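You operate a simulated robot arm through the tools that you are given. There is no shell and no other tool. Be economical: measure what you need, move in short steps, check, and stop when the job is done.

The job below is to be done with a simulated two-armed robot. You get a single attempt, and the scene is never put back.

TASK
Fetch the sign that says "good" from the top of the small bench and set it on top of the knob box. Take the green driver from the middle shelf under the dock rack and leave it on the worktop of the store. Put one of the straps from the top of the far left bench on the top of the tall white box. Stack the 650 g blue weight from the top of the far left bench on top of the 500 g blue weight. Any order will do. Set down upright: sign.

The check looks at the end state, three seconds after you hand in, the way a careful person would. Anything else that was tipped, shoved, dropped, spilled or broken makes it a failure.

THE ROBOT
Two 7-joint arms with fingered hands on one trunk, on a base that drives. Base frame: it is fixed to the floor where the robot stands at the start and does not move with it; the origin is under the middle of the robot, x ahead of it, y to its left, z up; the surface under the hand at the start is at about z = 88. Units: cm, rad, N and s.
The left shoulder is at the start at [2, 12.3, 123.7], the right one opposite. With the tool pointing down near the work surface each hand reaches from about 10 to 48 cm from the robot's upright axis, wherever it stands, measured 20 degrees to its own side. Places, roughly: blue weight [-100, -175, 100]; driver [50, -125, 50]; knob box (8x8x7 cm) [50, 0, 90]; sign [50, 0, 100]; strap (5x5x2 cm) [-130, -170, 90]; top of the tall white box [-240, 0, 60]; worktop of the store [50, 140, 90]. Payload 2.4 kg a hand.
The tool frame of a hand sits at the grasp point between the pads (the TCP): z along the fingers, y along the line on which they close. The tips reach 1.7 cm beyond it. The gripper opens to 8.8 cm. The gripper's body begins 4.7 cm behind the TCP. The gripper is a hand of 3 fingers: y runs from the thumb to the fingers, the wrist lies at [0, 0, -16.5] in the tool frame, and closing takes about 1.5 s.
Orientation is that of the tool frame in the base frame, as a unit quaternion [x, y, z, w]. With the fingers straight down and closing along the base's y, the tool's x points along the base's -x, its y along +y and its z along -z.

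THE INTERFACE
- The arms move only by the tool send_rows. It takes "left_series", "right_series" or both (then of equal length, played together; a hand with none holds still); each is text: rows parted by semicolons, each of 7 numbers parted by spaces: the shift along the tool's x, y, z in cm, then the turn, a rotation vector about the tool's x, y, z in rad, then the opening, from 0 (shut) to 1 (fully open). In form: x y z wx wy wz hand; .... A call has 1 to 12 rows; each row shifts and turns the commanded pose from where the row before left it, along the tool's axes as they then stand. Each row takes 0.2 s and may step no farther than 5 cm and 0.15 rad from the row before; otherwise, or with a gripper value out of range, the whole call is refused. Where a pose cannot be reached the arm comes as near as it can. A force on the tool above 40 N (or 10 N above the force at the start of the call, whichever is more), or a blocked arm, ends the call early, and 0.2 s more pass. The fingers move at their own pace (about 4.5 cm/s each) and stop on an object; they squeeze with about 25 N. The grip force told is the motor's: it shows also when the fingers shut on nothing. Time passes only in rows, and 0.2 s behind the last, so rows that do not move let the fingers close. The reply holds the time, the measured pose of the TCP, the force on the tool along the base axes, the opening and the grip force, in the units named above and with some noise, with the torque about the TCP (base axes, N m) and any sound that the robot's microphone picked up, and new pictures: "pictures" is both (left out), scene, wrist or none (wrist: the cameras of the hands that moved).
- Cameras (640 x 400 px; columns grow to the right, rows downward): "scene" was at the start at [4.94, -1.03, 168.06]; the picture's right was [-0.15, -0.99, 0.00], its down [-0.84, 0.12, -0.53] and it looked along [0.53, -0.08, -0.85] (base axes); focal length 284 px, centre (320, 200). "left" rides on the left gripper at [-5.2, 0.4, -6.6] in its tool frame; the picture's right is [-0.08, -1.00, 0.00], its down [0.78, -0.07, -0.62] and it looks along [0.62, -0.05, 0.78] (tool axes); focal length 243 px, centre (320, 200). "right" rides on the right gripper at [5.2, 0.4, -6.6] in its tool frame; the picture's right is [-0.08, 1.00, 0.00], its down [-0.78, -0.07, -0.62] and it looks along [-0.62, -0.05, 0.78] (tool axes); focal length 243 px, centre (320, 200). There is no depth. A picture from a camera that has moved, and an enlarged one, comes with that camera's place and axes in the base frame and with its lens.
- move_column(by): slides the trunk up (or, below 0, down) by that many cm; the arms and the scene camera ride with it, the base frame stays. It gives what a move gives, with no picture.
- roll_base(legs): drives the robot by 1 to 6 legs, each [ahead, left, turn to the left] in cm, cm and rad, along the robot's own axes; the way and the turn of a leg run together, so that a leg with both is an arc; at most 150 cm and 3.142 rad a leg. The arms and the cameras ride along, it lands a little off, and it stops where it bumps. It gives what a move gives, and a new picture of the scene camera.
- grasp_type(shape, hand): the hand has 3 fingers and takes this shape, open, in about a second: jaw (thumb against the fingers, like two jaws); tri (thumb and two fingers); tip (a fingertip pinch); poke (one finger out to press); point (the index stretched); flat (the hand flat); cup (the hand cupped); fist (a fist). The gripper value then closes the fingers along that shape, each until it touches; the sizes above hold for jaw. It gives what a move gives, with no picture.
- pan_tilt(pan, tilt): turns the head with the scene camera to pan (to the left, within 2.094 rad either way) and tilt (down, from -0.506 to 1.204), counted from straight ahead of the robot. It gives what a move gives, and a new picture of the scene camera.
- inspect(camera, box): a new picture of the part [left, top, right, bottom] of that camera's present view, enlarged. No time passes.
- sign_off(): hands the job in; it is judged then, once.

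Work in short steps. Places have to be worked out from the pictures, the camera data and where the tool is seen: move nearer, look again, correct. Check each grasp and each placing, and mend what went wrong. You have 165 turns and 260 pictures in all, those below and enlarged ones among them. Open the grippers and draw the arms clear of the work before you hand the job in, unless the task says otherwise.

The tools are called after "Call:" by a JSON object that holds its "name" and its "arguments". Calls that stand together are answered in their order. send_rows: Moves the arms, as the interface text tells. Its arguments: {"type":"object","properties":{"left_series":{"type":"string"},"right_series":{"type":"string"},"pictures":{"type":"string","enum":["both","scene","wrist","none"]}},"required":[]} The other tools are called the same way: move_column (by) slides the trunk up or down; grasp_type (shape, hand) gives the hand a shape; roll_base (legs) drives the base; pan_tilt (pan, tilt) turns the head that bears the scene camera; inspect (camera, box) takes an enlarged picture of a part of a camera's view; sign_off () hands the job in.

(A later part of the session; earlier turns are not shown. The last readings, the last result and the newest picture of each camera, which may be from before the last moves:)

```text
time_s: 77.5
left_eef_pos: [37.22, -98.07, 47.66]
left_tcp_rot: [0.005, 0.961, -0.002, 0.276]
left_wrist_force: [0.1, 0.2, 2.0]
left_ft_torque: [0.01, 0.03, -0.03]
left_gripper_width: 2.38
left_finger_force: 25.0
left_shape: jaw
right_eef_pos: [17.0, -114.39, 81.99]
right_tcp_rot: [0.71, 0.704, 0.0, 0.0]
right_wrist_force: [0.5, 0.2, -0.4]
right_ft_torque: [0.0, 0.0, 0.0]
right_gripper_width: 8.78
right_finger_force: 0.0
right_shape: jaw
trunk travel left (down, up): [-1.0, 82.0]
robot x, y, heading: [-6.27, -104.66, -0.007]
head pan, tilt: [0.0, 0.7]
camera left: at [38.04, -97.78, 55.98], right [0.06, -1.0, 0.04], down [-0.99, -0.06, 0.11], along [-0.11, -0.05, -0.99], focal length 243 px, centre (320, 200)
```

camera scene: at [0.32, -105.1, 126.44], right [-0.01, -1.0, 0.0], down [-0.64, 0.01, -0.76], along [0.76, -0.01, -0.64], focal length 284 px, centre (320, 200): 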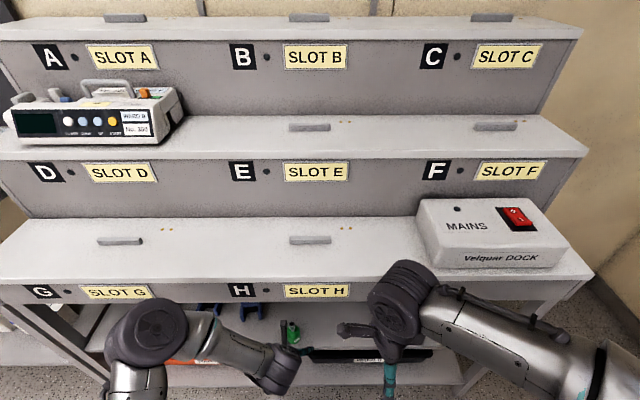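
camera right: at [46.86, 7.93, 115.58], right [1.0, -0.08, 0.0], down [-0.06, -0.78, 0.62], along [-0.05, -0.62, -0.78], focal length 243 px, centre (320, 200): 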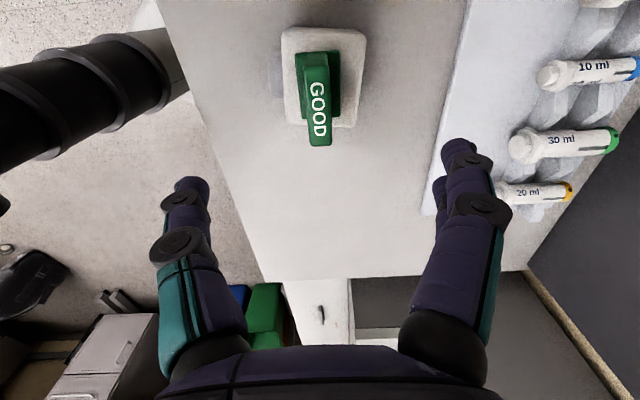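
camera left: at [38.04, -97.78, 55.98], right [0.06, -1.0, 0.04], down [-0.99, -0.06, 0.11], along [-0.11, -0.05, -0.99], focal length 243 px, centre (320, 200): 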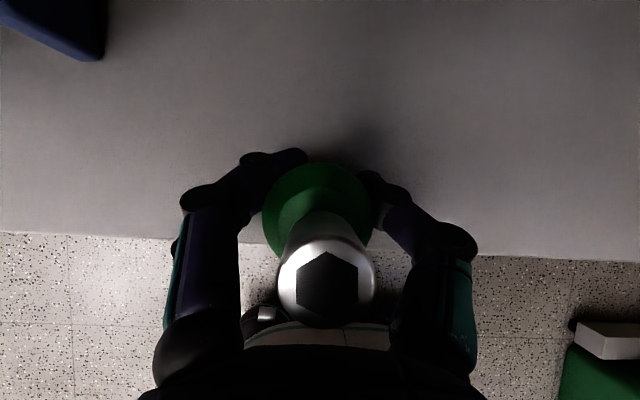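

It's holding something 2.4 cm wide with the socket against the palm. Test-lifting 2 cm.

Call:
{"name": "send_rows", "arguments": {"left_series": "-0.27 0 -0.42 0 0 0 0;-0.27 0 -0.42 0 0 0 0;-0.53 0 -0.85 0 0 0 0;0 0 0 0 0 0 0", "pictures": "wrist"}}

Call:
{"name": "inspect", "arguments": {"camera": "scene", "box": [200, 290, 360, 390]}}

```text
time_s: 78.5
left_eef_pos: [37.07, -98.03, 49.65]
left_tcp_rot: [0.004, 0.961, -0.001, 0.276]
left_wrist_force: [-0.1, -0.3, -2.0]
left_ft_torque: [-0.01, -0.05, -0.02]
left_gripper_width: 2.31
left_finger_force: 25.0
left_shape: jaw
right_eef_pos: [16.97, -114.37, 81.83]
right_tcp_rot: [0.709, 0.705, 0.0, -0.001]
right_wrist_force: [-0.4, -0.2, 0.4]
right_ft_torque: [0.01, 0.0, 0.03]
right_gripper_width: 8.79
right_finger_force: 0.1
right_shape: jaw
trunk travel left (down, up): [-1.0, 82.0]
robot x, y, heading: [-6.48, -105.17, -0.009]
head pan, tilt: [0.0, 0.7]
camera left: at [38.0, -97.76, 57.92], right [0.06, -1.0, 0.04], down [-0.99, -0.06, 0.11], along [-0.11, -0.05, -0.99], focal length 243 px, centre (320, 200)
```

left: 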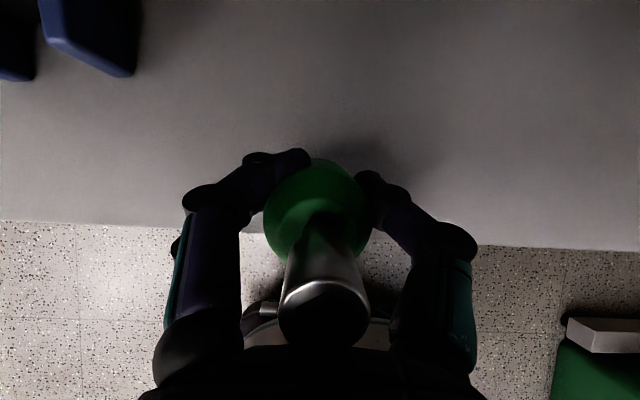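

```text
4.00 times, centred on (280, 340) of scene
camera zoom: at [0.34, -105.1, 126.44], right [-0.01, -1.0, 0.0], down [-0.64, 0.01, -0.76], along [0.76, -0.01, -0.64], focal length 1136 px, centre (480, -360)
```

zoom: 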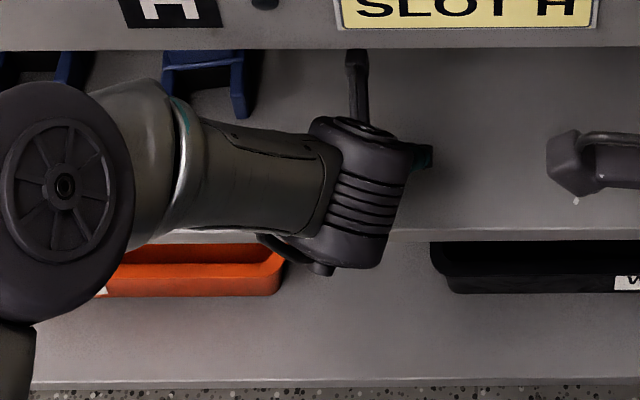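

Lifted and held. Withdrawing straight back out of the shelf.

Call:
{"name": "send_rows", "arguments": {"left_series": "1.5 0 -1.8 0 0 0 0;2.5 0 -1.6 0 0 0 0;2.5 0 -1.6 0 0 0 0;2.5 0 -1.6 0 0 0 0;2.5 0 -1.6 0 0 0 0;2.5 0 -1.6 0 0 0 0;0 0 0 0 0 0 0", "pictures": "wrist"}}

Call:
{"name": "roll_base", "arguments": {"legs": [[-45, 0, 0]]}}

```text
time_s: 80.1
left_eef_pos: [20.11, -97.87, 50.53]
left_tcp_rot: [0.004, 0.961, -0.001, 0.277]
left_wrist_force: [-1.1, 0.3, -0.1]
left_ft_torque: [-0.04, -0.03, 0.02]
left_gripper_width: 0.88
left_finger_force: 25.6
left_shape: jaw
right_eef_pos: [17.03, -114.3, 81.95]
right_tcp_rot: [0.71, 0.704, 0.0, -0.001]
right_wrist_force: [-0.2, 0.5, -0.3]
right_ft_torque: [-0.02, 0.01, -0.02]
right_gripper_width: 8.79
right_finger_force: 0.2
right_shape: jaw
trunk travel left (down, up): [-1.0, 82.0]
robot x, y, heading: [-6.35, -105.18, -0.014]
head pan, tilt: [0.0, 0.7]
camera left: at [20.96, -97.56, 58.8], right [0.06, -1.0, 0.05], down [-0.99, -0.06, 0.11], along [-0.11, -0.05, -0.99], focal length 243 px, centre (320, 200)
```

left: 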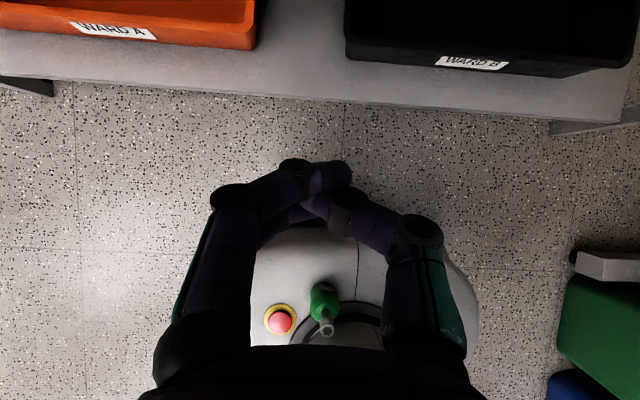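

```text
time_s: 82.8
left_eef_pos: [-25.14, -97.5, 50.39]
left_tcp_rot: [0.004, 0.961, -0.001, 0.276]
left_wrist_force: [-0.4, 0.6, 0.2]
left_ft_torque: [0.01, 0.0, -0.02]
left_gripper_width: 0.85
left_finger_force: 24.7
left_shape: jaw
right_eef_pos: [-28.34, -113.93, 81.85]
right_tcp_rot: [0.711, 0.703, -0.001, -0.002]
right_wrist_force: [0.2, -0.1, -0.8]
right_ft_torque: [-0.01, 0.0, 0.02]
right_gripper_width: 8.81
right_finger_force: 0.0
right_shape: jaw
trunk travel left (down, up): [-1.0, 82.0]
robot x, y, heading: [-51.31, -104.49, -0.014]
head pan, tilt: [0.0, 0.7]
camera scene: at [-44.97, -104.68, 126.44], right [-0.01, -1.0, 0.0], down [-0.64, 0.01, -0.76], along [0.76, -0.01, -0.64], focal length 284 px, centre (320, 200)
```

scene: 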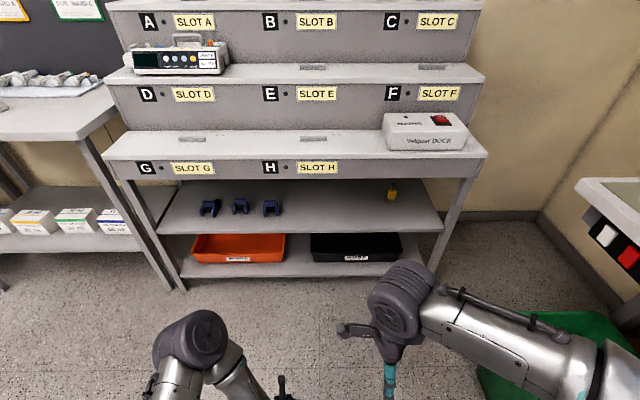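

The driver slipped out and landed, apparently, on the robot's own base. I'll look from the wrist camera to see where it lies now.

Call:
{"name": "inspect", "arguments": {"camera": "left", "box": [180, 200, 500, 400]}}

Call:
{"name": "pan_tilt", "arguments": {"pan": 0.1, "tilt": 1.2}}

```text
2.00 times, centred on (340, 300) of left
camera zoom: at [-24.29, -97.19, 58.79], right [0.06, -1.0, 0.04], down [-0.99, -0.06, 0.11], along [-0.11, -0.05, -0.99], focal length 485 px, centre (280, 0)
```

zoom: 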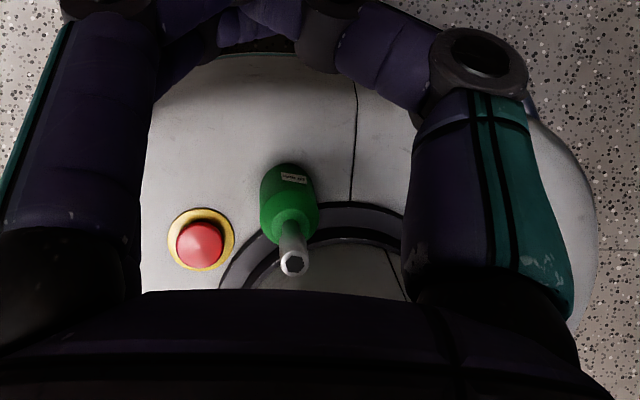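

```text
time_s: 83.7
left_eef_pos: [-25.28, -97.52, 50.56]
left_tcp_rot: [0.005, 0.961, -0.002, 0.276]
left_wrist_force: [0.5, 0.2, 0.2]
left_ft_torque: [-0.01, 0.03, 0.03]
left_gripper_width: 0.88
left_finger_force: 25.1
left_shape: jaw
right_eef_pos: [-28.35, -113.95, 81.91]
right_tcp_rot: [0.71, 0.704, -0.001, -0.001]
right_wrist_force: [-0.3, 0.8, 0.2]
right_ft_torque: [0.02, 0.03, 0.02]
right_gripper_width: 8.79
right_finger_force: 0.0
right_shape: jaw
trunk travel left (down, up): [-1.0, 82.0]
robot x, y, heading: [-51.73, -104.6, -0.014]
head pan, tilt: [0.099, 1.201]
camera scene: at [-47.9, -104.09, 122.85], right [0.09, -1.0, 0.0], down [-0.93, -0.08, -0.36], along [0.36, 0.03, -0.93], focal length 284 px, centre (320, 200)
```

scene: 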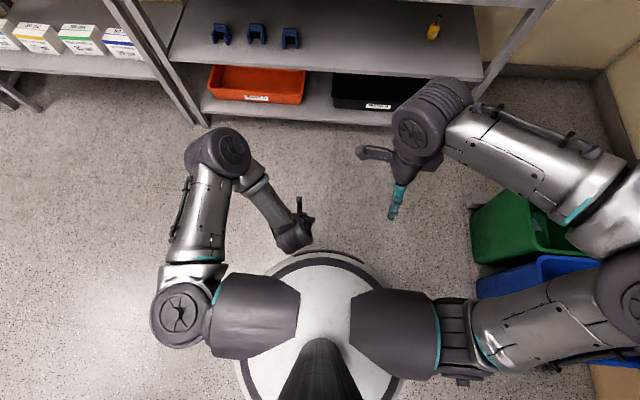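

The driver seems to be standing upright on the robot's base, just in front of the column — a lucky landing. I'll enlarge the scene view to locate it better.

Call:
{"name": "inspect", "arguments": {"camera": "scene", "box": [240, 230, 400, 330]}}

```text
4.00 times, centred on (320, 280) of scene
camera zoom: at [-47.9, -104.09, 122.85], right [0.09, -1.0, 0.0], down [-0.93, -0.08, -0.36], along [0.36, 0.03, -0.93], focal length 1136 px, centre (320, -120)
```

zoom: 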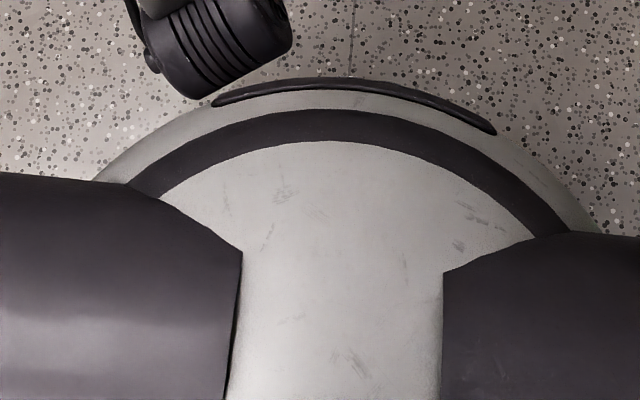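

The scene doesn't show it where I computed; checking the wrist view again.

Call:
{"name": "inspect", "arguments": {"camera": "left", "box": [180, 200, 500, 400]}}

```text
2.00 times, centred on (340, 300) of left
camera zoom: at [-24.3, -97.19, 58.79], right [0.06, -1.0, 0.04], down [-0.99, -0.06, 0.11], along [-0.11, -0.05, -0.99], focal length 485 px, centre (280, 0)
```

zoom: 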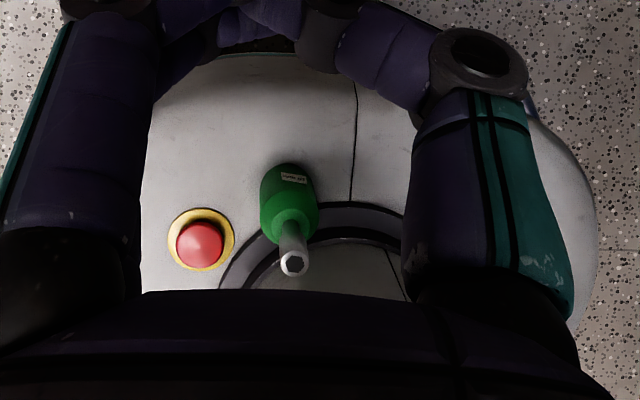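

The driver is still standing on the base, near the column foot, roughly 9 cm ahead and 4 cm left of the axis. I'll open the left hand and pitch it so the fingers point down and slightly back, to get a better look at it.

Call:
{"name": "send_rows", "arguments": {"left_series": "0 0 0 0 0.143 0 1;0 0 0 0 0.143 0 1;0 0 0 0 0.143 0 1;0 0 0 0 0.143 0 1;0 0 0 0 0.143 0 1;0 0 0 0 0.143 0 1;0 0 0 0 0.143 0 1;0 0 0 0 0 0 1", "pictures": "wrist"}}

```text
time_s: 85.5
left_eef_pos: [-25.04, -97.57, 50.38]
left_tcp_rot: [0.005, 0.976, 0.001, -0.22]
left_wrist_force: [-0.5, -0.2, 0.5]
left_ft_torque: [0.03, 0.03, -0.01]
left_gripper_width: 8.8
left_finger_force: 0.1
left_shape: jaw
right_eef_pos: [-28.26, -113.95, 81.9]
right_tcp_rot: [0.71, 0.704, 0.0, 0.0]
right_wrist_force: [1.2, 0.3, -0.3]
right_ft_torque: [0.01, -0.01, 0.04]
right_gripper_width: 8.8
right_finger_force: 0.0
right_shape: jaw
trunk travel left (down, up): [-1.0, 82.0]
robot x, y, heading: [-51.65, -104.52, -0.011]
head pan, tilt: [0.099, 1.201]
camera left: at [-17.65, -97.27, 54.15], right [0.07, -1.0, -0.04], down [-0.44, -0.06, 0.9], along [-0.9, -0.04, -0.44], focal length 243 px, centre (320, 200)
```

left: 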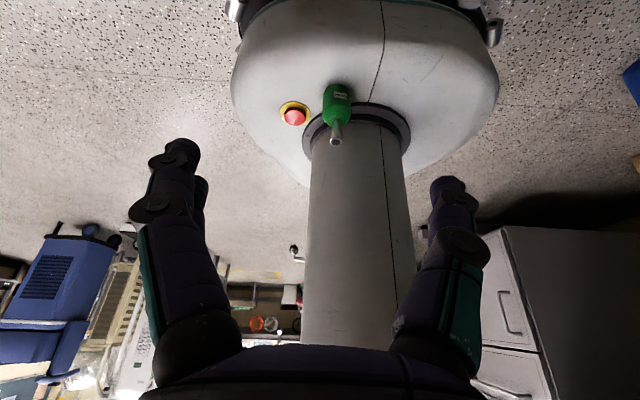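

Clear view now: the driver stands upright on the base, centre about [-41.3, -100.1], bottom z≈25.5, top z≈34. I'll approach to a point above it along the finger direction.

Call:
{"name": "send_rows", "arguments": {"left_series": "1.04 -0.5 3.6 0 0 0 1;1.04 -0.5 3.6 0 0 0 1;1.04 -0.5 3.6 0 0 0 1;1.04 -0.5 3.6 0 0 0 1;1.04 -0.5 3.4 0 0 0 1;0 0 0 0 0 0 1", "pictures": "wrist"}}

```text
time_s: 86.9
left_eef_pos: [-37.48, -99.96, 36.48]
left_tcp_rot: [0.005, 0.976, 0.001, -0.217]
left_wrist_force: [-0.4, 0.3, -0.7]
left_ft_torque: [0.01, 0.0, -0.01]
left_gripper_width: 8.82
left_finger_force: 0.0
left_shape: jaw
right_eef_pos: [-28.31, -113.88, 82.05]
right_tcp_rot: [0.711, 0.704, -0.001, -0.001]
right_wrist_force: [-1.5, -0.7, 0.6]
right_ft_torque: [0.0, -0.02, -0.01]
right_gripper_width: 8.8
right_finger_force: 0.1
right_shape: jaw
trunk travel left (down, up): [-1.0, 82.0]
robot x, y, heading: [-51.53, -104.67, -0.013]
head pan, tilt: [0.099, 1.201]
camera left: at [-30.05, -99.67, 40.24], right [0.07, -1.0, -0.04], down [-0.44, -0.06, 0.89], along [-0.89, -0.04, -0.44], focal length 243 px, centre (320, 200)
```

left: 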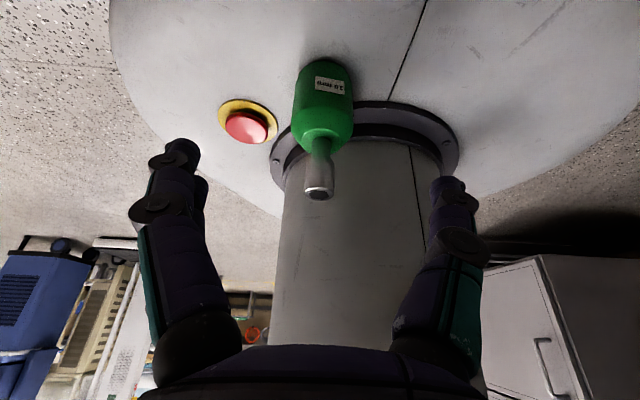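

Aligned within a few mm. I'll descend along the fingers to TCP ≈[-41.2, -100.15, 29.5], watching for contact.

Call:
{"name": "send_rows", "arguments": {"left_series": "0.1 -0.1 2 0 0 0 1;0.1 -0.1 2 0 0 0 1;0.1 0 2 0 0 0 1;0 0 1.7 0 0 0 1;0 0 0 0 0 0 1;0 0 0 0 0 0 0.7;0 0 0 0 0 0 0.62;0 0 0 0 0 0 0.62;0 0 0 0 0 0 0.62", "pictures": "wrist"}}

```text
time_s: 88.9
left_eef_pos: [-41.1, -99.97, 29.77]
left_tcp_rot: [0.005, 0.976, 0.001, -0.219]
left_wrist_force: [-0.2, -0.7, -0.2]
left_ft_torque: [0.02, -0.01, -0.01]
left_gripper_width: 5.45
left_finger_force: 0.0
left_shape: jaw
right_eef_pos: [-28.28, -114.04, 81.98]
right_tcp_rot: [0.711, 0.703, -0.001, 0.0]
right_wrist_force: [0.8, 0.4, 0.6]
right_ft_torque: [-0.02, -0.02, 0.01]
right_gripper_width: 8.81
right_finger_force: 0.0
right_shape: jaw
trunk travel left (down, up): [-1.0, 82.0]
robot x, y, heading: [-51.66, -104.59, -0.011]
head pan, tilt: [0.099, 1.201]
camera left: at [-33.6, -99.81, 33.42], right [0.07, -1.0, -0.04], down [-0.44, -0.06, 0.9], along [-0.89, -0.04, -0.44], focal length 243 px, centre (320, 200)
```

left: 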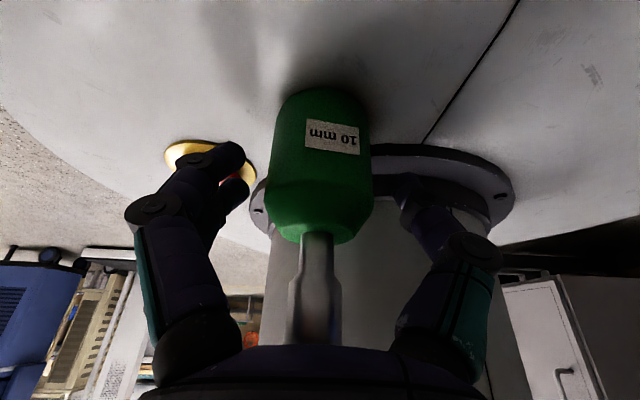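

Fingers straddle the cylindrical part. I'll go 0.5 lower and close.

Call:
{"name": "send_rows", "arguments": {"left_series": "0 -0.15 0.5 0 0 0 0.62;0 0 0 0 0 0 0.5;0 0 0 0 0 0 0.4;0 0 0 0 0 0 0.3;0 0 0 0 0 0 0.2;0 0 0 0 0 0 0;0 0 0 0 0 0 0;0 0 0 0 0 0 0", "pictures": "wrist"}}

```text
time_s: 90.7
left_eef_pos: [-41.42, -100.2, 29.19]
left_tcp_rot: [0.005, 0.976, 0.001, -0.219]
left_wrist_force: [-0.7, 0.3, 1.1]
left_ft_torque: [-0.03, 0.01, 0.01]
left_gripper_width: 2.73
left_finger_force: 24.9
left_shape: jaw
right_eef_pos: [-28.32, -113.98, 81.94]
right_tcp_rot: [0.711, 0.703, -0.001, 0.0]
right_wrist_force: [0.0, 0.8, 0.3]
right_ft_torque: [0.03, 0.02, -0.03]
right_gripper_width: 8.79
right_finger_force: 0.1
right_shape: jaw
trunk travel left (down, up): [-1.0, 82.0]
robot x, y, heading: [-51.85, -104.58, -0.005]
head pan, tilt: [0.099, 1.201]
camera left: at [-33.84, -99.95, 32.98], right [0.07, -1.0, -0.04], down [-0.44, -0.06, 0.9], along [-0.89, -0.04, -0.44], focal length 243 px, centre (320, 200)
```

left: 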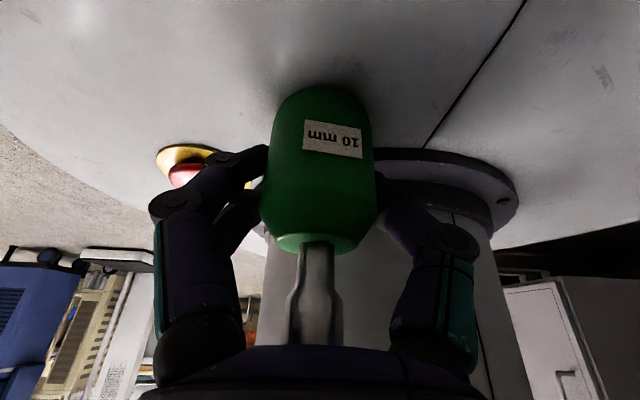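

The grip is 2.7 cm wide on a 3.7 cm handle, so the pads are past the middle on the far side. I'll reopen, shift the hand 0.8 cm toward +x, and close again.

Call:
{"name": "send_rows", "arguments": {"left_series": "0 0 0 0 0 0 0.65;0 0 0 0 0 0 0.65;0 0 0 0 0 0 0.65;-0.37 0 -0.17 0 0 0 0.65;-0.37 0 -0.17 0 0 0 0.65;0 0 0 0 0 0 0.5;0 0 0 0 0 0 0.3;0 0 0 0 0 0 0;0 0 0 0 0 0 0;0 0 0 0 0 0 0;0 0 0 0 0 0 0", "pictures": "wrist"}}

```text
time_s: 93.1
left_eef_pos: [-40.44, -100.14, 29.3]
left_tcp_rot: [0.005, 0.976, 0.001, -0.219]
left_wrist_force: [-0.3, -0.5, 0.7]
left_ft_torque: [-0.02, -0.03, -0.01]
left_gripper_width: 3.01
left_finger_force: 25.3
left_shape: jaw
right_eef_pos: [-28.24, -113.91, 82.01]
right_tcp_rot: [0.711, 0.703, -0.001, -0.001]
right_wrist_force: [0.5, 0.4, 0.1]
right_ft_torque: [0.01, -0.02, 0.01]
right_gripper_width: 8.78
right_finger_force: 0.3
right_shape: jaw
trunk travel left (down, up): [-1.0, 82.0]
robot x, y, heading: [-51.3, -104.95, -0.011]
head pan, tilt: [0.099, 1.201]
camera left: at [-32.99, -99.96, 32.99], right [0.07, -1.0, -0.04], down [-0.44, -0.06, 0.9], along [-0.89, -0.04, -0.44], focal length 243 px, centre (320, 200)
```

left: 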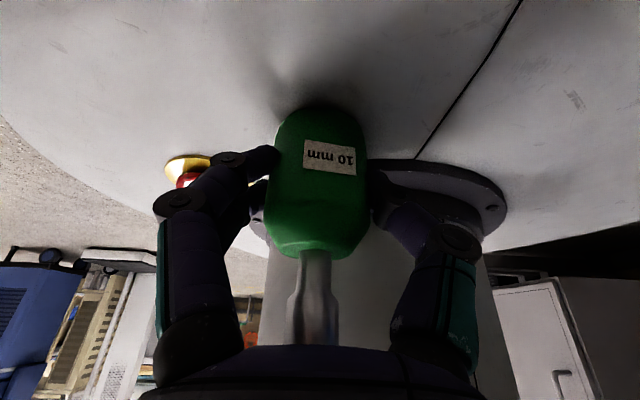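

Better (3.0 cm). One more shift of 0.6 cm.

Call:
{"name": "send_rows", "arguments": {"left_series": "0 0 0 0 0 0 0.65;0 0 0 0 0 0 0.65;0 0 0 0 0 0 0.65;-0.3 0 -0.1 0 0 0 0.65;-0.25 0 0 0 0 0 0.65;0 0 0 0 0 0 0.5;0 0 0 0 0 0 0.3;0 0 0 0 0 0 0;0 0 0 0 0 0 0;0 0 0 0 0 0 0;0 0 0 0 0 0 0", "pictures": "wrist"}}

```text
time_s: 95.5
left_eef_pos: [-40.06, -100.26, 29.12]
left_tcp_rot: [0.004, 0.976, 0.001, -0.219]
left_wrist_force: [0.2, 0.1, -0.4]
left_ft_torque: [0.03, -0.02, 0.0]
left_gripper_width: 2.73
left_finger_force: 25.2
left_shape: jaw
right_eef_pos: [-28.35, -113.91, 81.93]
right_tcp_rot: [0.711, 0.703, -0.001, -0.001]
right_wrist_force: [0.2, 1.0, 0.4]
right_ft_torque: [0.01, -0.03, -0.02]
right_gripper_width: 8.78
right_finger_force: 0.0
right_shape: jaw
trunk travel left (down, up): [-1.0, 82.0]
robot x, y, heading: [-51.73, -104.65, -0.012]
head pan, tilt: [0.099, 1.201]
camera left: at [-32.46, -99.95, 32.86], right [0.07, -1.0, -0.04], down [-0.44, -0.06, 0.9], along [-0.89, -0.04, -0.44], focal length 243 px, centre (320, 200)
```

left: 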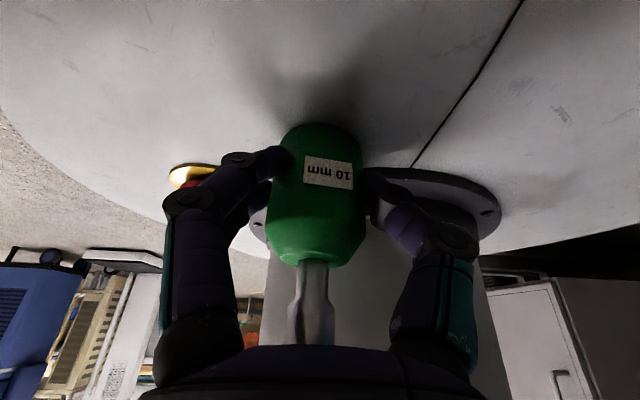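

The fingers now grip below the middle of the handle, pressing it up toward the palm — a more secure hold. Test-lifting slowly.

Call:
{"name": "send_rows", "arguments": {"left_series": "0.2 0 -0.45 0 0 0 0;0.2 0 -0.45 0 0 0 0;0.2 0 -0.45 0 0 0 0;0.2 0 -0.45 0 0 0 0;0 0 0 0 0 0 0;0 0 0 0 0 0 0;0 0 0 0 0 0 0;0 0 0 0 0 0 0", "pictures": "wrist"}}

```text
time_s: 97.3
left_eef_pos: [-39.95, -100.18, 31.15]
left_tcp_rot: [0.005, 0.976, 0.001, -0.219]
left_wrist_force: [0.6, -0.8, -0.8]
left_ft_torque: [0.01, -0.01, -0.03]
left_gripper_width: 2.7
left_finger_force: 24.7
left_shape: jaw
right_eef_pos: [-28.36, -114.01, 82.0]
right_tcp_rot: [0.711, 0.703, 0.0, 0.0]
right_wrist_force: [0.0, 0.2, -0.4]
right_ft_torque: [0.01, 0.0, 0.01]
right_gripper_width: 8.78
right_finger_force: 0.0
right_shape: jaw
trunk travel left (down, up): [-1.0, 82.0]
robot x, y, heading: [-51.44, -104.61, -0.011]
head pan, tilt: [0.099, 1.201]
camera left: at [-32.39, -99.93, 34.82], right [0.07, -1.0, -0.04], down [-0.44, -0.06, 0.9], along [-0.89, -0.04, -0.44], focal length 243 px, centre (320, 200)
```

left: 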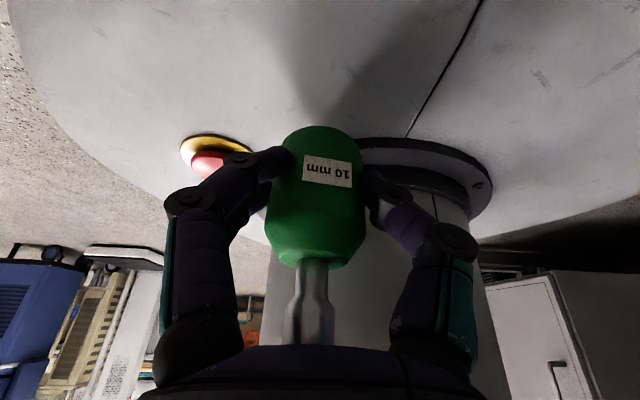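

It's up and steady in the hand. I'll raise it slowly further over the base and check for slip.

Call:
{"name": "send_rows", "arguments": {"left_series": "0.4 0 -0.9 0 0 0 0;0.4 0 -0.9 0 0 0 0;0.4 0 -0.9 0 0 0 0;0.4 0 -0.9 0 0 0 0;0.4 0 -0.9 0 0 0 0;0.4 0 -0.9 0 0 0 0;0.4 0 -0.9 0 0 0 0;0.4 0 -0.9 0 0 0 0;0 0 -2 0 0 0 0;0 0 -2 0 0 0 0;0 0 0 0 0 0 0", "pictures": "wrist"}}

```text
time_s: 99.7
left_eef_pos: [-37.93, -100.35, 42.66]
left_tcp_rot: [0.005, 0.976, 0.001, -0.22]
left_wrist_force: [1.1, 0.0, -0.7]
left_ft_torque: [0.04, -0.04, -0.01]
left_gripper_width: 2.67
left_finger_force: 24.8
left_shape: jaw
right_eef_pos: [-28.24, -113.98, 82.04]
right_tcp_rot: [0.711, 0.704, 0.0, 0.0]
right_wrist_force: [0.8, 0.4, -0.3]
right_ft_torque: [-0.01, 0.01, -0.02]
right_gripper_width: 8.8
right_finger_force: 0.0
right_shape: jaw
trunk travel left (down, up): [-1.0, 82.0]
robot x, y, heading: [-51.99, -104.66, -0.016]
head pan, tilt: [0.099, 1.201]
camera left: at [-30.45, -99.99, 46.4], right [0.07, -1.0, -0.04], down [-0.44, -0.06, 0.9], along [-0.89, -0.04, -0.44], focal length 243 px, centre (320, 200)
```

left: 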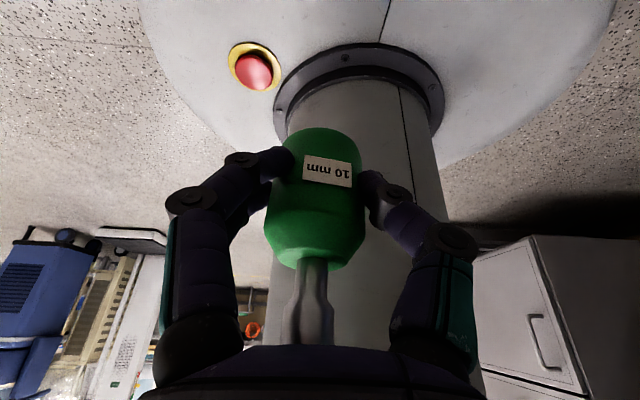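

Grip stable. I'll raise the trunk 60 cm, then drive left across the room toward the store worktop, staying well back from the benches.

Call:
{"name": "move_column", "arguments": {"by": 60}}

Call:
{"name": "roll_base", "arguments": {"legs": [[0, 120, 0.0]]}}

Call:
{"name": "pan_tilt", "arguments": {"pan": 0.9, "tilt": 0.6}}

Call:
{"name": "inspect", "arguments": {"camera": "left", "box": [160, 100, 480, 300]}}

```text
refused: 60 is not a number from -40 to 40
```

```text
time_s: 105.8
left_eef_pos: [-37.01, 17.97, 42.75]
left_tcp_rot: [0.003, 0.976, 0.0, -0.219]
left_wrist_force: [0.1, -0.2, -1.0]
left_ft_torque: [0.03, -0.02, -0.03]
left_gripper_width: 2.66
left_finger_force: 25.1
left_shape: jaw
right_eef_pos: [-27.17, 4.36, 82.0]
right_tcp_rot: [0.71, 0.704, -0.001, 0.0]
right_wrist_force: [0.1, 0.1, 0.3]
right_ft_torque: [0.02, -0.04, 0.01]
right_gripper_width: 8.78
right_finger_force: 0.0
right_shape: jaw
trunk travel left (down, up): [-1.0, 82.0]
robot x, y, heading: [-50.73, 13.47, -0.006]
head pan, tilt: [0.099, 1.201]
camera scene: at [-46.85, 14.24, 122.84], right [0.09, -1.0, 0.0], down [-0.93, -0.09, -0.36], along [0.36, 0.03, -0.93], focal length 284 px, centre (320, 200)
```

scene: 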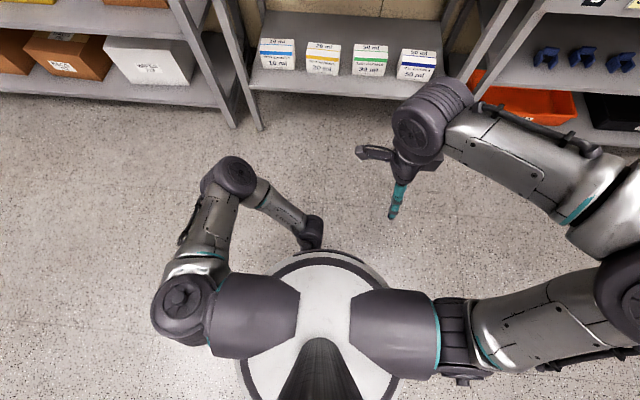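

```text
time_s: 106.9
left_eef_pos: [-36.87, 18.14, 42.55]
left_tcp_rot: [0.003, 0.976, 0.0, -0.219]
left_wrist_force: [0.2, 0.6, -0.7]
left_ft_torque: [0.02, -0.02, 0.0]
left_gripper_width: 2.66
left_finger_force: 24.7
left_shape: jaw
right_eef_pos: [-27.28, 4.43, 81.89]
right_tcp_rot: [0.71, 0.704, 0.0, 0.0]
right_wrist_force: [-0.5, 0.3, 1.0]
right_ft_torque: [0.01, 0.02, 0.0]
right_gripper_width: 8.78
right_finger_force: 0.0
right_shape: jaw
trunk travel left (down, up): [-1.0, 82.0]
robot x, y, heading: [-50.93, 13.91, -0.006]
head pan, tilt: [0.901, 0.6]
camera scene: at [-46.88, 20.61, 127.3], right [0.78, -0.63, 0.0], down [-0.35, -0.44, -0.82], along [0.52, 0.64, -0.57], focal length 284 px, centre (320, 200)
```

scene: 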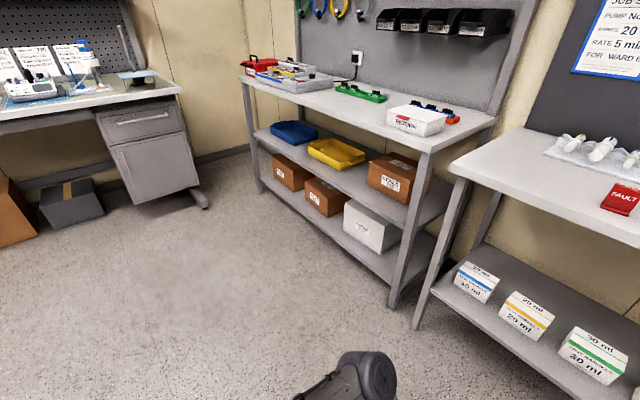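

```text
2.00 times, centred on (320, 200) of left
camera zoom: at [-29.42, 18.41, 46.38], right [0.07, -1.0, -0.04], down [-0.44, -0.06, 0.9], along [-0.89, -0.05, -0.44], focal length 485 px, centre (320, 200)
```

zoom: 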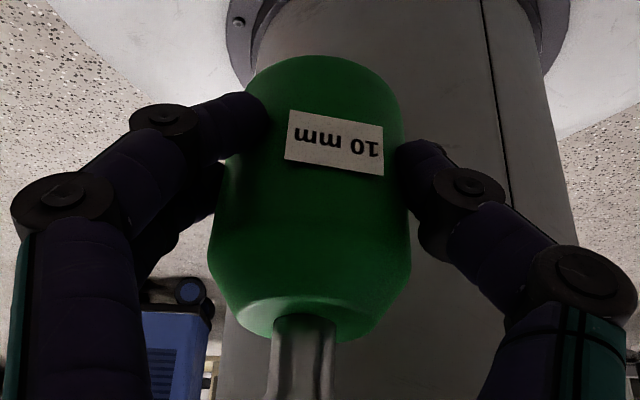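

The driver is secure. The store worktop's front edge is x≈30 from y≈62 to 186, with free space near [37, 108]. I'll raise the trunk and drive left in front of it.

Call:
{"name": "move_column", "arguments": {"by": 40}}

Call:
{"name": "move_column", "arguments": {"by": 22}}

Call:
{"name": "roll_base", "arguments": {"legs": [[0, 90, 0.0]]}}

Call:
{"name": "pan_tilt", "arguments": {"pan": 0.1, "tilt": 0.7}}

```text
time_s: 110.7
left_eef_pos: [-36.96, 18.29, 82.57]
left_tcp_rot: [0.003, 0.976, 0.0, -0.219]
left_wrist_force: [0.6, 0.5, -1.8]
left_ft_torque: [0.02, -0.01, 0.02]
left_gripper_width: 2.64
left_finger_force: 25.7
left_shape: jaw
right_eef_pos: [-27.23, 4.5, 121.98]
right_tcp_rot: [0.71, 0.704, -0.001, 0.0]
right_wrist_force: [0.2, -1.0, 0.1]
right_ft_torque: [0.03, 0.0, 0.0]
right_gripper_width: 8.79
right_finger_force: 0.0
right_shape: jaw
trunk travel left (down, up): [-41.0, 42.0]
robot x, y, heading: [-50.16, 13.98, -0.008]
head pan, tilt: [0.901, 0.6]
```

```text
time_s: 113.0
left_eef_pos: [-36.77, 18.07, 104.6]
left_tcp_rot: [0.004, 0.976, 0.001, -0.219]
left_wrist_force: [0.2, 0.7, -1.2]
left_ft_torque: [-0.02, -0.01, -0.02]
left_gripper_width: 2.66
left_finger_force: 25.5
left_shape: jaw
right_eef_pos: [-27.25, 4.42, 143.9]
right_tcp_rot: [0.709, 0.705, -0.001, -0.001]
right_wrist_force: [-0.2, -0.5, -0.9]
right_ft_torque: [0.0, 0.0, -0.01]
right_gripper_width: 8.78
right_finger_force: 0.1
right_shape: jaw
trunk travel left (down, up): [-63.0, 20.0]
robot x, y, heading: [-50.5, 13.98, -0.009]
head pan, tilt: [0.901, 0.6]
```

```text
time_s: 117.8
left_eef_pos: [-36.27, 108.3, 104.61]
left_tcp_rot: [0.002, 0.976, 0.0, -0.219]
left_wrist_force: [-0.6, -1.1, -1.4]
left_ft_torque: [0.02, -0.05, 0.01]
left_gripper_width: 2.63
left_finger_force: 24.6
left_shape: jaw
right_eef_pos: [-26.7, 94.51, 143.91]
right_tcp_rot: [0.709, 0.705, -0.001, -0.001]
right_wrist_force: [0.0, -0.3, 0.8]
right_ft_torque: [0.01, 0.0, -0.01]
right_gripper_width: 8.81
right_finger_force: 0.0
right_shape: jaw
trunk travel left (down, up): [-63.0, 20.0]
robot x, y, heading: [-49.72, 103.99, -0.007]
head pan, tilt: [0.901, 0.6]
camera scene: at [-46.34, 110.69, 189.3], right [0.78, -0.63, 0.0], down [-0.35, -0.44, -0.82], along [0.52, 0.64, -0.57], focal length 284 px, centre (320, 200)
```

scene: 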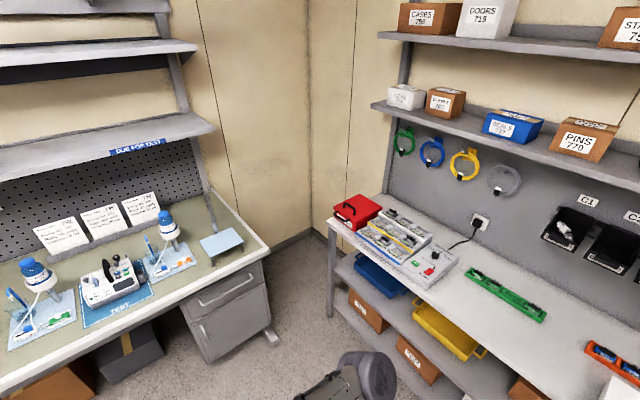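

```text
time_s: 118.9
left_eef_pos: [-36.37, 108.17, 104.74]
left_tcp_rot: [0.002, 0.976, 0.0, -0.219]
left_wrist_force: [0.4, -0.2, -0.5]
left_ft_torque: [-0.03, -0.02, 0.0]
left_gripper_width: 2.64
left_finger_force: 25.4
left_shape: jaw
right_eef_pos: [-26.7, 94.6, 143.98]
right_tcp_rot: [0.709, 0.705, 0.0, 0.0]
right_wrist_force: [-0.1, 0.6, 0.2]
right_ft_torque: [0.0, 0.04, 0.0]
right_gripper_width: 8.79
right_finger_force: 0.1
right_shape: jaw
trunk travel left (down, up): [-63.0, 20.0]
robot x, y, heading: [-50.05, 103.46, -0.005]
head pan, tilt: [0.099, 0.7]
camera scene: at [-43.4, 104.57, 188.44], right [0.09, -1.0, 0.0], down [-0.64, -0.06, -0.76], along [0.76, 0.07, -0.64], focal length 284 px, centre (320, 200)
```

scene: 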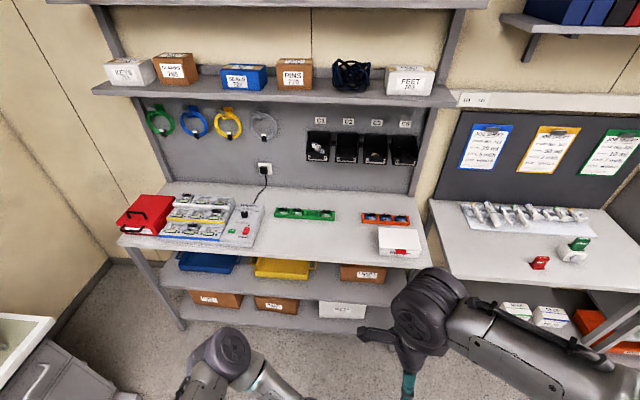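

There's free worktop around [40, 113]. I'll roll ahead 53 cm; the hand stays short of the bench edge (x≈32).

Call:
{"name": "roll_base", "arguments": {"legs": [[53, 0, 0]]}}

Call:
{"name": "move_column", "arguments": {"by": -4}}

Call:
{"name": "pan_tilt", "arguments": {"pan": 0.2, "tilt": 0.9}}

```text
time_s: 122.0
left_eef_pos: [17.15, 107.93, 104.66]
left_tcp_rot: [0.003, 0.976, 0.0, -0.22]
left_wrist_force: [-0.4, 0.6, -1.0]
left_ft_torque: [0.0, 0.0, 0.05]
left_gripper_width: 2.62
left_finger_force: 24.9
left_shape: jaw
right_eef_pos: [26.96, 94.27, 144.0]
right_tcp_rot: [0.708, 0.706, -0.001, 0.0]
right_wrist_force: [-0.3, -0.6, -0.3]
right_ft_torque: [0.02, 0.01, 0.0]
right_gripper_width: 8.79
right_finger_force: 0.2
right_shape: jaw
trunk travel left (down, up): [-63.0, 20.0]
robot x, y, heading: [3.85, 103.52, -0.007]
head pan, tilt: [0.099, 0.7]
camera scene: at [10.14, 104.28, 188.44], right [0.09, -1.0, 0.0], down [-0.64, -0.06, -0.76], along [0.76, 0.07, -0.64], focal length 284 px, centre (320, 200)
```

scene: 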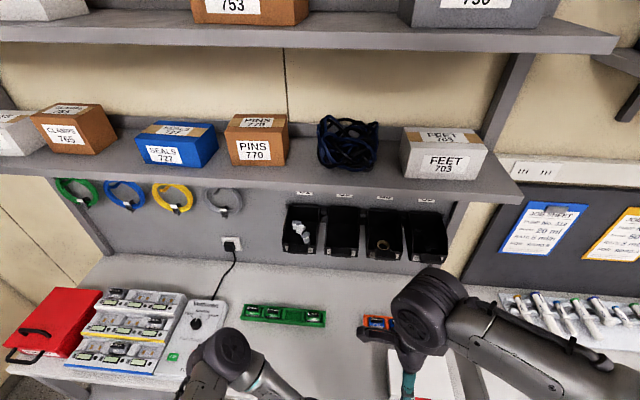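

```text
time_s: 122.8
left_eef_pos: [17.11, 107.83, 100.58]
left_tcp_rot: [0.003, 0.976, 0.001, -0.218]
left_wrist_force: [0.0, 0.1, -1.7]
left_ft_torque: [0.01, -0.04, -0.01]
left_gripper_width: 2.63
left_finger_force: 24.8
left_shape: jaw
right_eef_pos: [26.8, 94.37, 139.94]
right_tcp_rot: [0.708, 0.706, 0.0, -0.001]
right_wrist_force: [0.7, 0.0, 0.3]
right_ft_torque: [0.01, 0.01, 0.02]
right_gripper_width: 8.79
right_finger_force: 0.1
right_shape: jaw
trunk travel left (down, up): [-59.0, 24.0]
robot x, y, heading: [3.43, 103.66, -0.001]
head pan, tilt: [0.099, 0.7]
```

```text
time_s: 123.6
left_eef_pos: [17.07, 107.99, 100.63]
left_tcp_rot: [0.002, 0.976, 0.0, -0.219]
left_wrist_force: [0.2, -0.5, -0.5]
left_ft_torque: [0.04, -0.01, 0.01]
left_gripper_width: 2.63
left_finger_force: 25.1
left_shape: jaw
right_eef_pos: [26.82, 94.31, 139.93]
right_tcp_rot: [0.709, 0.706, -0.001, -0.001]
right_wrist_force: [0.4, -0.2, 0.1]
right_ft_torque: [-0.01, -0.01, -0.02]
right_gripper_width: 8.79
right_finger_force: 0.1
right_shape: jaw
trunk travel left (down, up): [-59.0, 24.0]
robot x, y, heading: [3.29, 103.3, -0.003]
head pan, tilt: [0.201, 0.901]
camera scene: at [9.04, 104.94, 182.83], right [0.19, -0.98, 0.0], down [-0.77, -0.15, -0.62], along [0.61, 0.12, -0.78], focal length 284 px, centre (320, 200)
```

scene: 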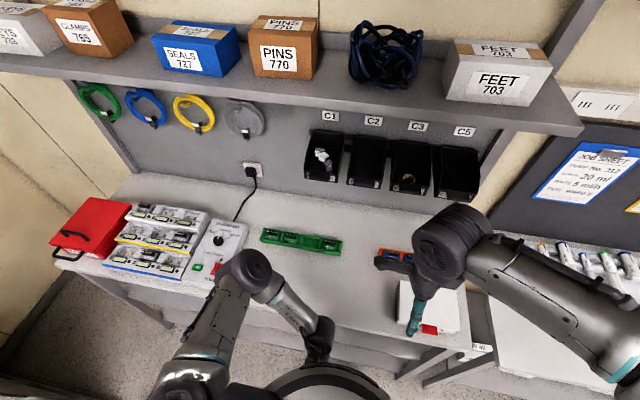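

The shoulder is too high for this reach. I'll raise the arm 20 cm and lower the trunk 20 cm correspondingly.

Call:
{"name": "send_rows", "arguments": {"left_series": "1 0 -2.1 0 0 0 0;1.2 0 -2.6 0 0 0 0;1.2 0 -2.6 0 0 0 0;1.3 0 -2.7 0 0 0 0;1.3 0 -2.7 0 0 0 0;1.3 0 -2.7 0 0 0 0;1.3 0 -2.6 0 0 0 0;0 0 0 0 0 0 0", "pictures": "wrist"}}

Call:
{"name": "move_column", "arguments": {"by": -20}}

```text
time_s: 125.4
left_eef_pos: [16.96, 107.85, 120.69]
left_tcp_rot: [0.002, 0.976, 0.0, -0.219]
left_wrist_force: [0.4, 0.3, -0.7]
left_ft_torque: [-0.04, 0.01, 0.05]
left_gripper_width: 1.07
left_finger_force: 25.3
left_shape: jaw
right_eef_pos: [26.84, 94.28, 139.93]
right_tcp_rot: [0.709, 0.706, -0.001, 0.0]
right_wrist_force: [1.0, -0.6, 0.8]
right_ft_torque: [-0.02, -0.04, 0.01]
right_gripper_width: 8.82
right_finger_force: 0.1
right_shape: jaw
trunk travel left (down, up): [-59.0, 24.0]
robot x, y, heading: [3.26, 103.79, -0.006]
head pan, tilt: [0.201, 0.901]
camera left: at [24.47, 108.11, 124.4], right [0.07, -1.0, -0.04], down [-0.44, -0.06, 0.9], along [-0.89, -0.05, -0.44], focal length 243 px, centre (320, 200)
```

left: 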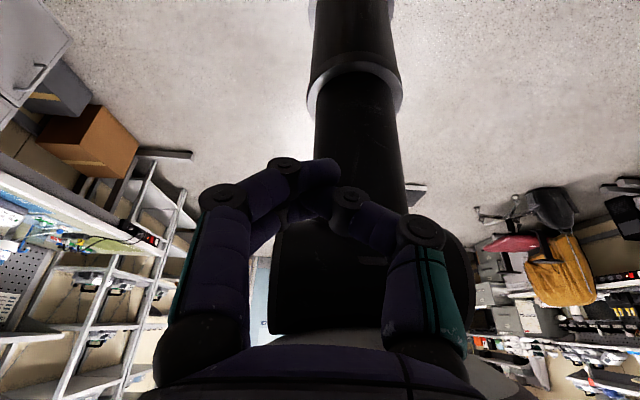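

```text
time_s: 127.5
left_eef_pos: [17.01, 107.84, 100.73]
left_tcp_rot: [0.004, 0.976, 0.001, -0.218]
left_wrist_force: [0.4, -0.2, 0.1]
left_ft_torque: [-0.03, 0.01, -0.01]
left_gripper_width: 1.03
left_finger_force: 25.0
left_shape: jaw
right_eef_pos: [26.79, 94.29, 119.97]
right_tcp_rot: [0.708, 0.706, -0.001, 0.0]
right_wrist_force: [-0.1, 0.0, 0.4]
right_ft_torque: [-0.02, -0.01, 0.02]
right_gripper_width: 8.8
right_finger_force: 0.0
right_shape: jaw
trunk travel left (down, up): [-39.0, 44.0]
robot x, y, heading: [3.32, 103.24, -0.004]
head pan, tilt: [0.201, 0.901]
```

The driver slipped out while accelerating upward. I need to find where it landed.

Call:
{"name": "pan_tilt", "arguments": {"pan": 0, "tilt": 1.2}}

Call:
{"name": "inspect", "arguments": {"camera": "left", "box": [0, 0, 640, 400]}}

```text
time_s: 128.3
left_eef_pos: [16.91, 107.79, 100.56]
left_tcp_rot: [0.002, 0.976, 0.0, -0.22]
left_wrist_force: [0.7, 0.2, -0.6]
left_ft_torque: [0.01, -0.04, -0.01]
left_gripper_width: 1.04
left_finger_force: 24.7
left_shape: jaw
right_eef_pos: [26.77, 94.23, 120.0]
right_tcp_rot: [0.709, 0.706, -0.001, 0.0]
right_wrist_force: [-0.1, 0.8, -0.4]
right_ft_torque: [-0.01, 0.02, -0.02]
right_gripper_width: 8.78
right_finger_force: 0.1
right_shape: jaw
trunk travel left (down, up): [-39.0, 44.0]
robot x, y, heading: [3.53, 103.61, -0.002]
head pan, tilt: [0.0, 1.201]
camera scene: at [7.22, 103.46, 160.85], right [0.0, -1.0, 0.0], down [-0.93, 0.0, -0.36], along [0.36, 0.0, -0.93], focal length 284 px, centre (320, 200)
```

scene: 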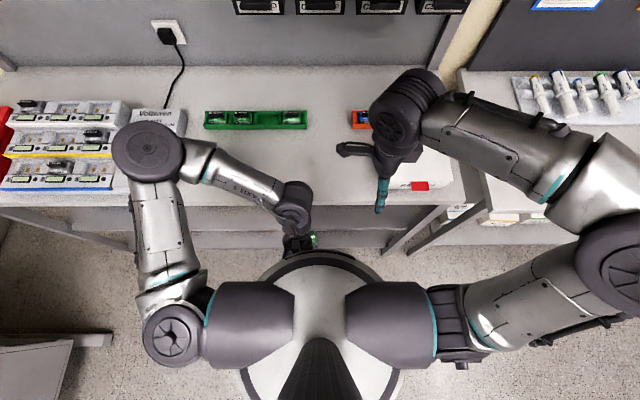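

```text
1.00 times, centred on (320, 200) of left (not enlarged: the box is as wide or as high as the picture)
camera zoom: at [24.45, 108.11, 104.37], right [0.07, -1.0, -0.04], down [-0.44, -0.06, 0.9], along [-0.89, -0.05, -0.44], focal length 243 px, centre (320, 200)
```

zoom: 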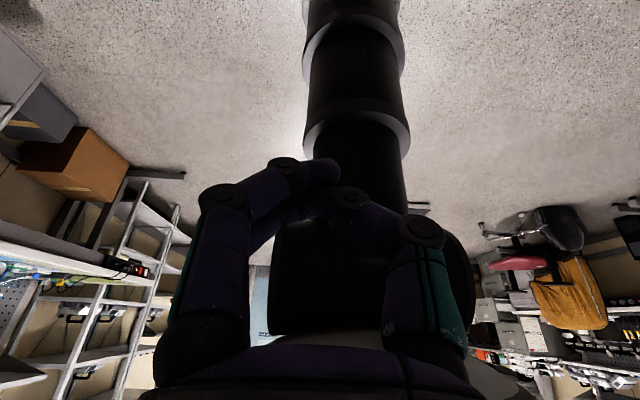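

A green spot shows beside the hand in the scene; zooming.

Call:
{"name": "inspect", "arguments": {"camera": "scene", "box": [260, 200, 380, 275]}}

```text
5.33 times, centred on (320, 238) of scene
camera zoom: at [7.22, 103.46, 160.85], right [0.0, -1.0, 0.0], down [-0.93, 0.0, -0.36], along [0.36, 0.0, -0.93], focal length 1514 px, centre (320, 0)
```

zoom: 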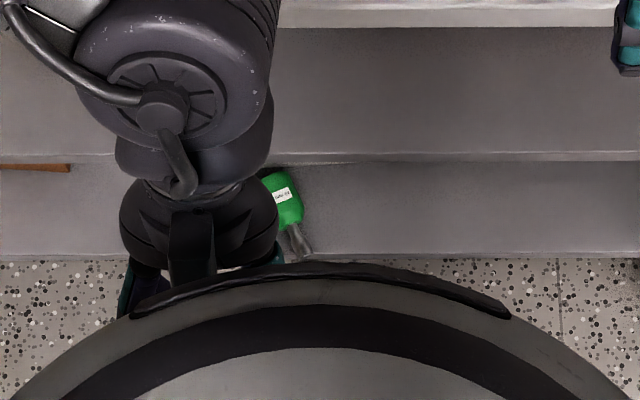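

The driver lies on the store's bottom shelf near its front edge, around [37, 106]. I'll back away so my elbows clear the worktop, then lower the trunk and look at it.

Call:
{"name": "roll_base", "arguments": {"legs": [[-45, 0, 0]]}}

Call:
{"name": "move_column", "arguments": {"by": -38}}

Call:
{"name": "pan_tilt", "arguments": {"pan": 0, "tilt": 0.7}}

Call:
{"name": "inspect", "arguments": {"camera": "scene", "box": [240, 170, 400, 270]}}

```text
time_s: 131.1
left_eef_pos: [-28.11, 108.12, 100.68]
left_tcp_rot: [0.003, 0.976, 0.001, -0.218]
left_wrist_force: [0.3, -0.2, -0.2]
left_ft_torque: [-0.03, 0.01, 0.03]
left_gripper_width: 1.06
left_finger_force: 24.8
left_shape: jaw
right_eef_pos: [-18.29, 94.63, 120.06]
right_tcp_rot: [0.708, 0.706, -0.001, -0.002]
right_wrist_force: [1.2, -0.1, 0.3]
right_ft_torque: [-0.01, -0.02, -0.01]
right_gripper_width: 8.77
right_finger_force: 0.0
right_shape: jaw
trunk travel left (down, up): [-39.0, 44.0]
robot x, y, heading: [-41.24, 103.34, -0.008]
head pan, tilt: [0.0, 1.201]
camera scene: at [-37.94, 103.67, 160.85], right [0.0, -1.0, 0.0], down [-0.93, 0.0, -0.36], along [0.36, 0.0, -0.93], focal length 284 px, centre (320, 200)
```

scene: 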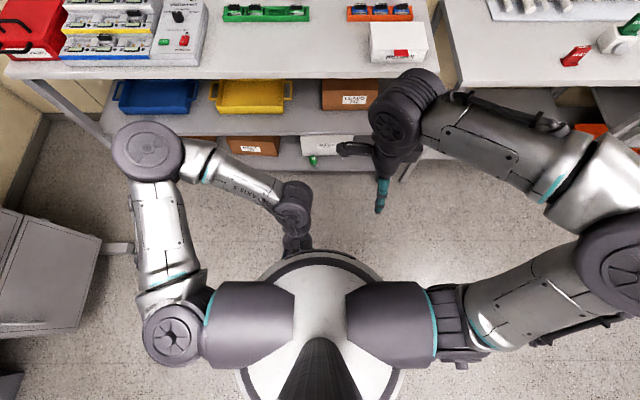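

```text
time_s: 134.7
left_eef_pos: [-28.13, 108.08, 62.63]
left_tcp_rot: [0.003, 0.976, 0.001, -0.219]
left_wrist_force: [-0.2, -0.5, -0.6]
left_ft_torque: [-0.03, 0.01, 0.01]
left_gripper_width: 1.07
left_finger_force: 25.2
left_shape: jaw
right_eef_pos: [-18.28, 94.51, 81.93]
right_tcp_rot: [0.709, 0.706, -0.001, -0.001]
right_wrist_force: [0.1, -0.4, -0.6]
right_ft_torque: [-0.03, 0.02, 0.01]
right_gripper_width: 8.79
right_finger_force: 0.0
right_shape: jaw
trunk travel left (down, up): [-1.0, 82.0]
robot x, y, heading: [-41.26, 103.75, -0.007]
head pan, tilt: [0.0, 1.201]
```

```text
time_s: 135.7
left_eef_pos: [-28.18, 107.91, 62.7]
left_tcp_rot: [0.003, 0.976, 0.001, -0.219]
left_wrist_force: [0.0, 0.3, -0.1]
left_ft_torque: [0.02, 0.02, 0.02]
left_gripper_width: 1.05
left_finger_force: 25.3
left_shape: jaw
right_eef_pos: [-18.32, 94.53, 81.96]
right_tcp_rot: [0.708, 0.706, -0.001, -0.001]
right_wrist_force: [0.2, 0.2, -0.2]
right_ft_torque: [-0.01, -0.03, -0.01]
right_gripper_width: 8.77
right_finger_force: 0.0
right_shape: jaw
trunk travel left (down, up): [-1.0, 82.0]
robot x, y, heading: [-41.54, 104.01, -0.004]
head pan, tilt: [0.0, 0.7]
camera scene: at [-34.96, 103.66, 126.43], right [0.0, -1.0, 0.0], down [-0.64, 0.0, -0.76], along [0.76, 0.0, -0.64], focal length 284 px, centre (320, 200)
```

scene: 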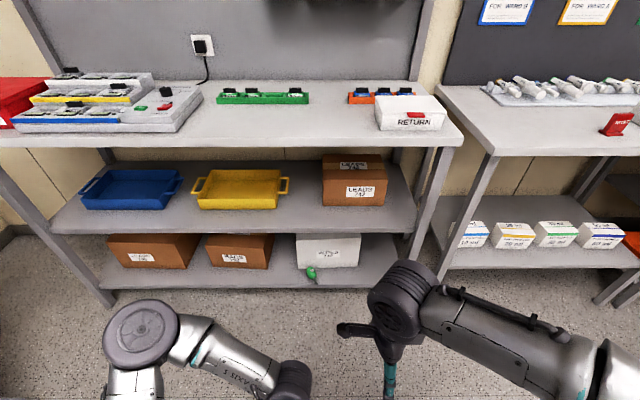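

```text
4.00 times, centred on (320, 220) of scene
camera zoom: at [-34.96, 103.66, 126.43], right [0.0, -1.0, 0.0], down [-0.64, 0.0, -0.76], along [0.76, 0.0, -0.64], focal length 1136 px, centre (320, 120)
```

zoom: 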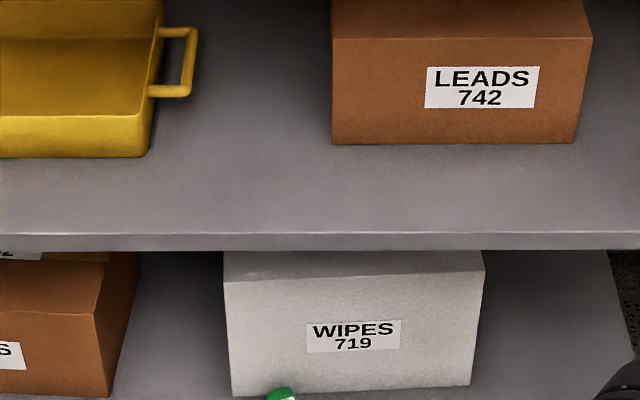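

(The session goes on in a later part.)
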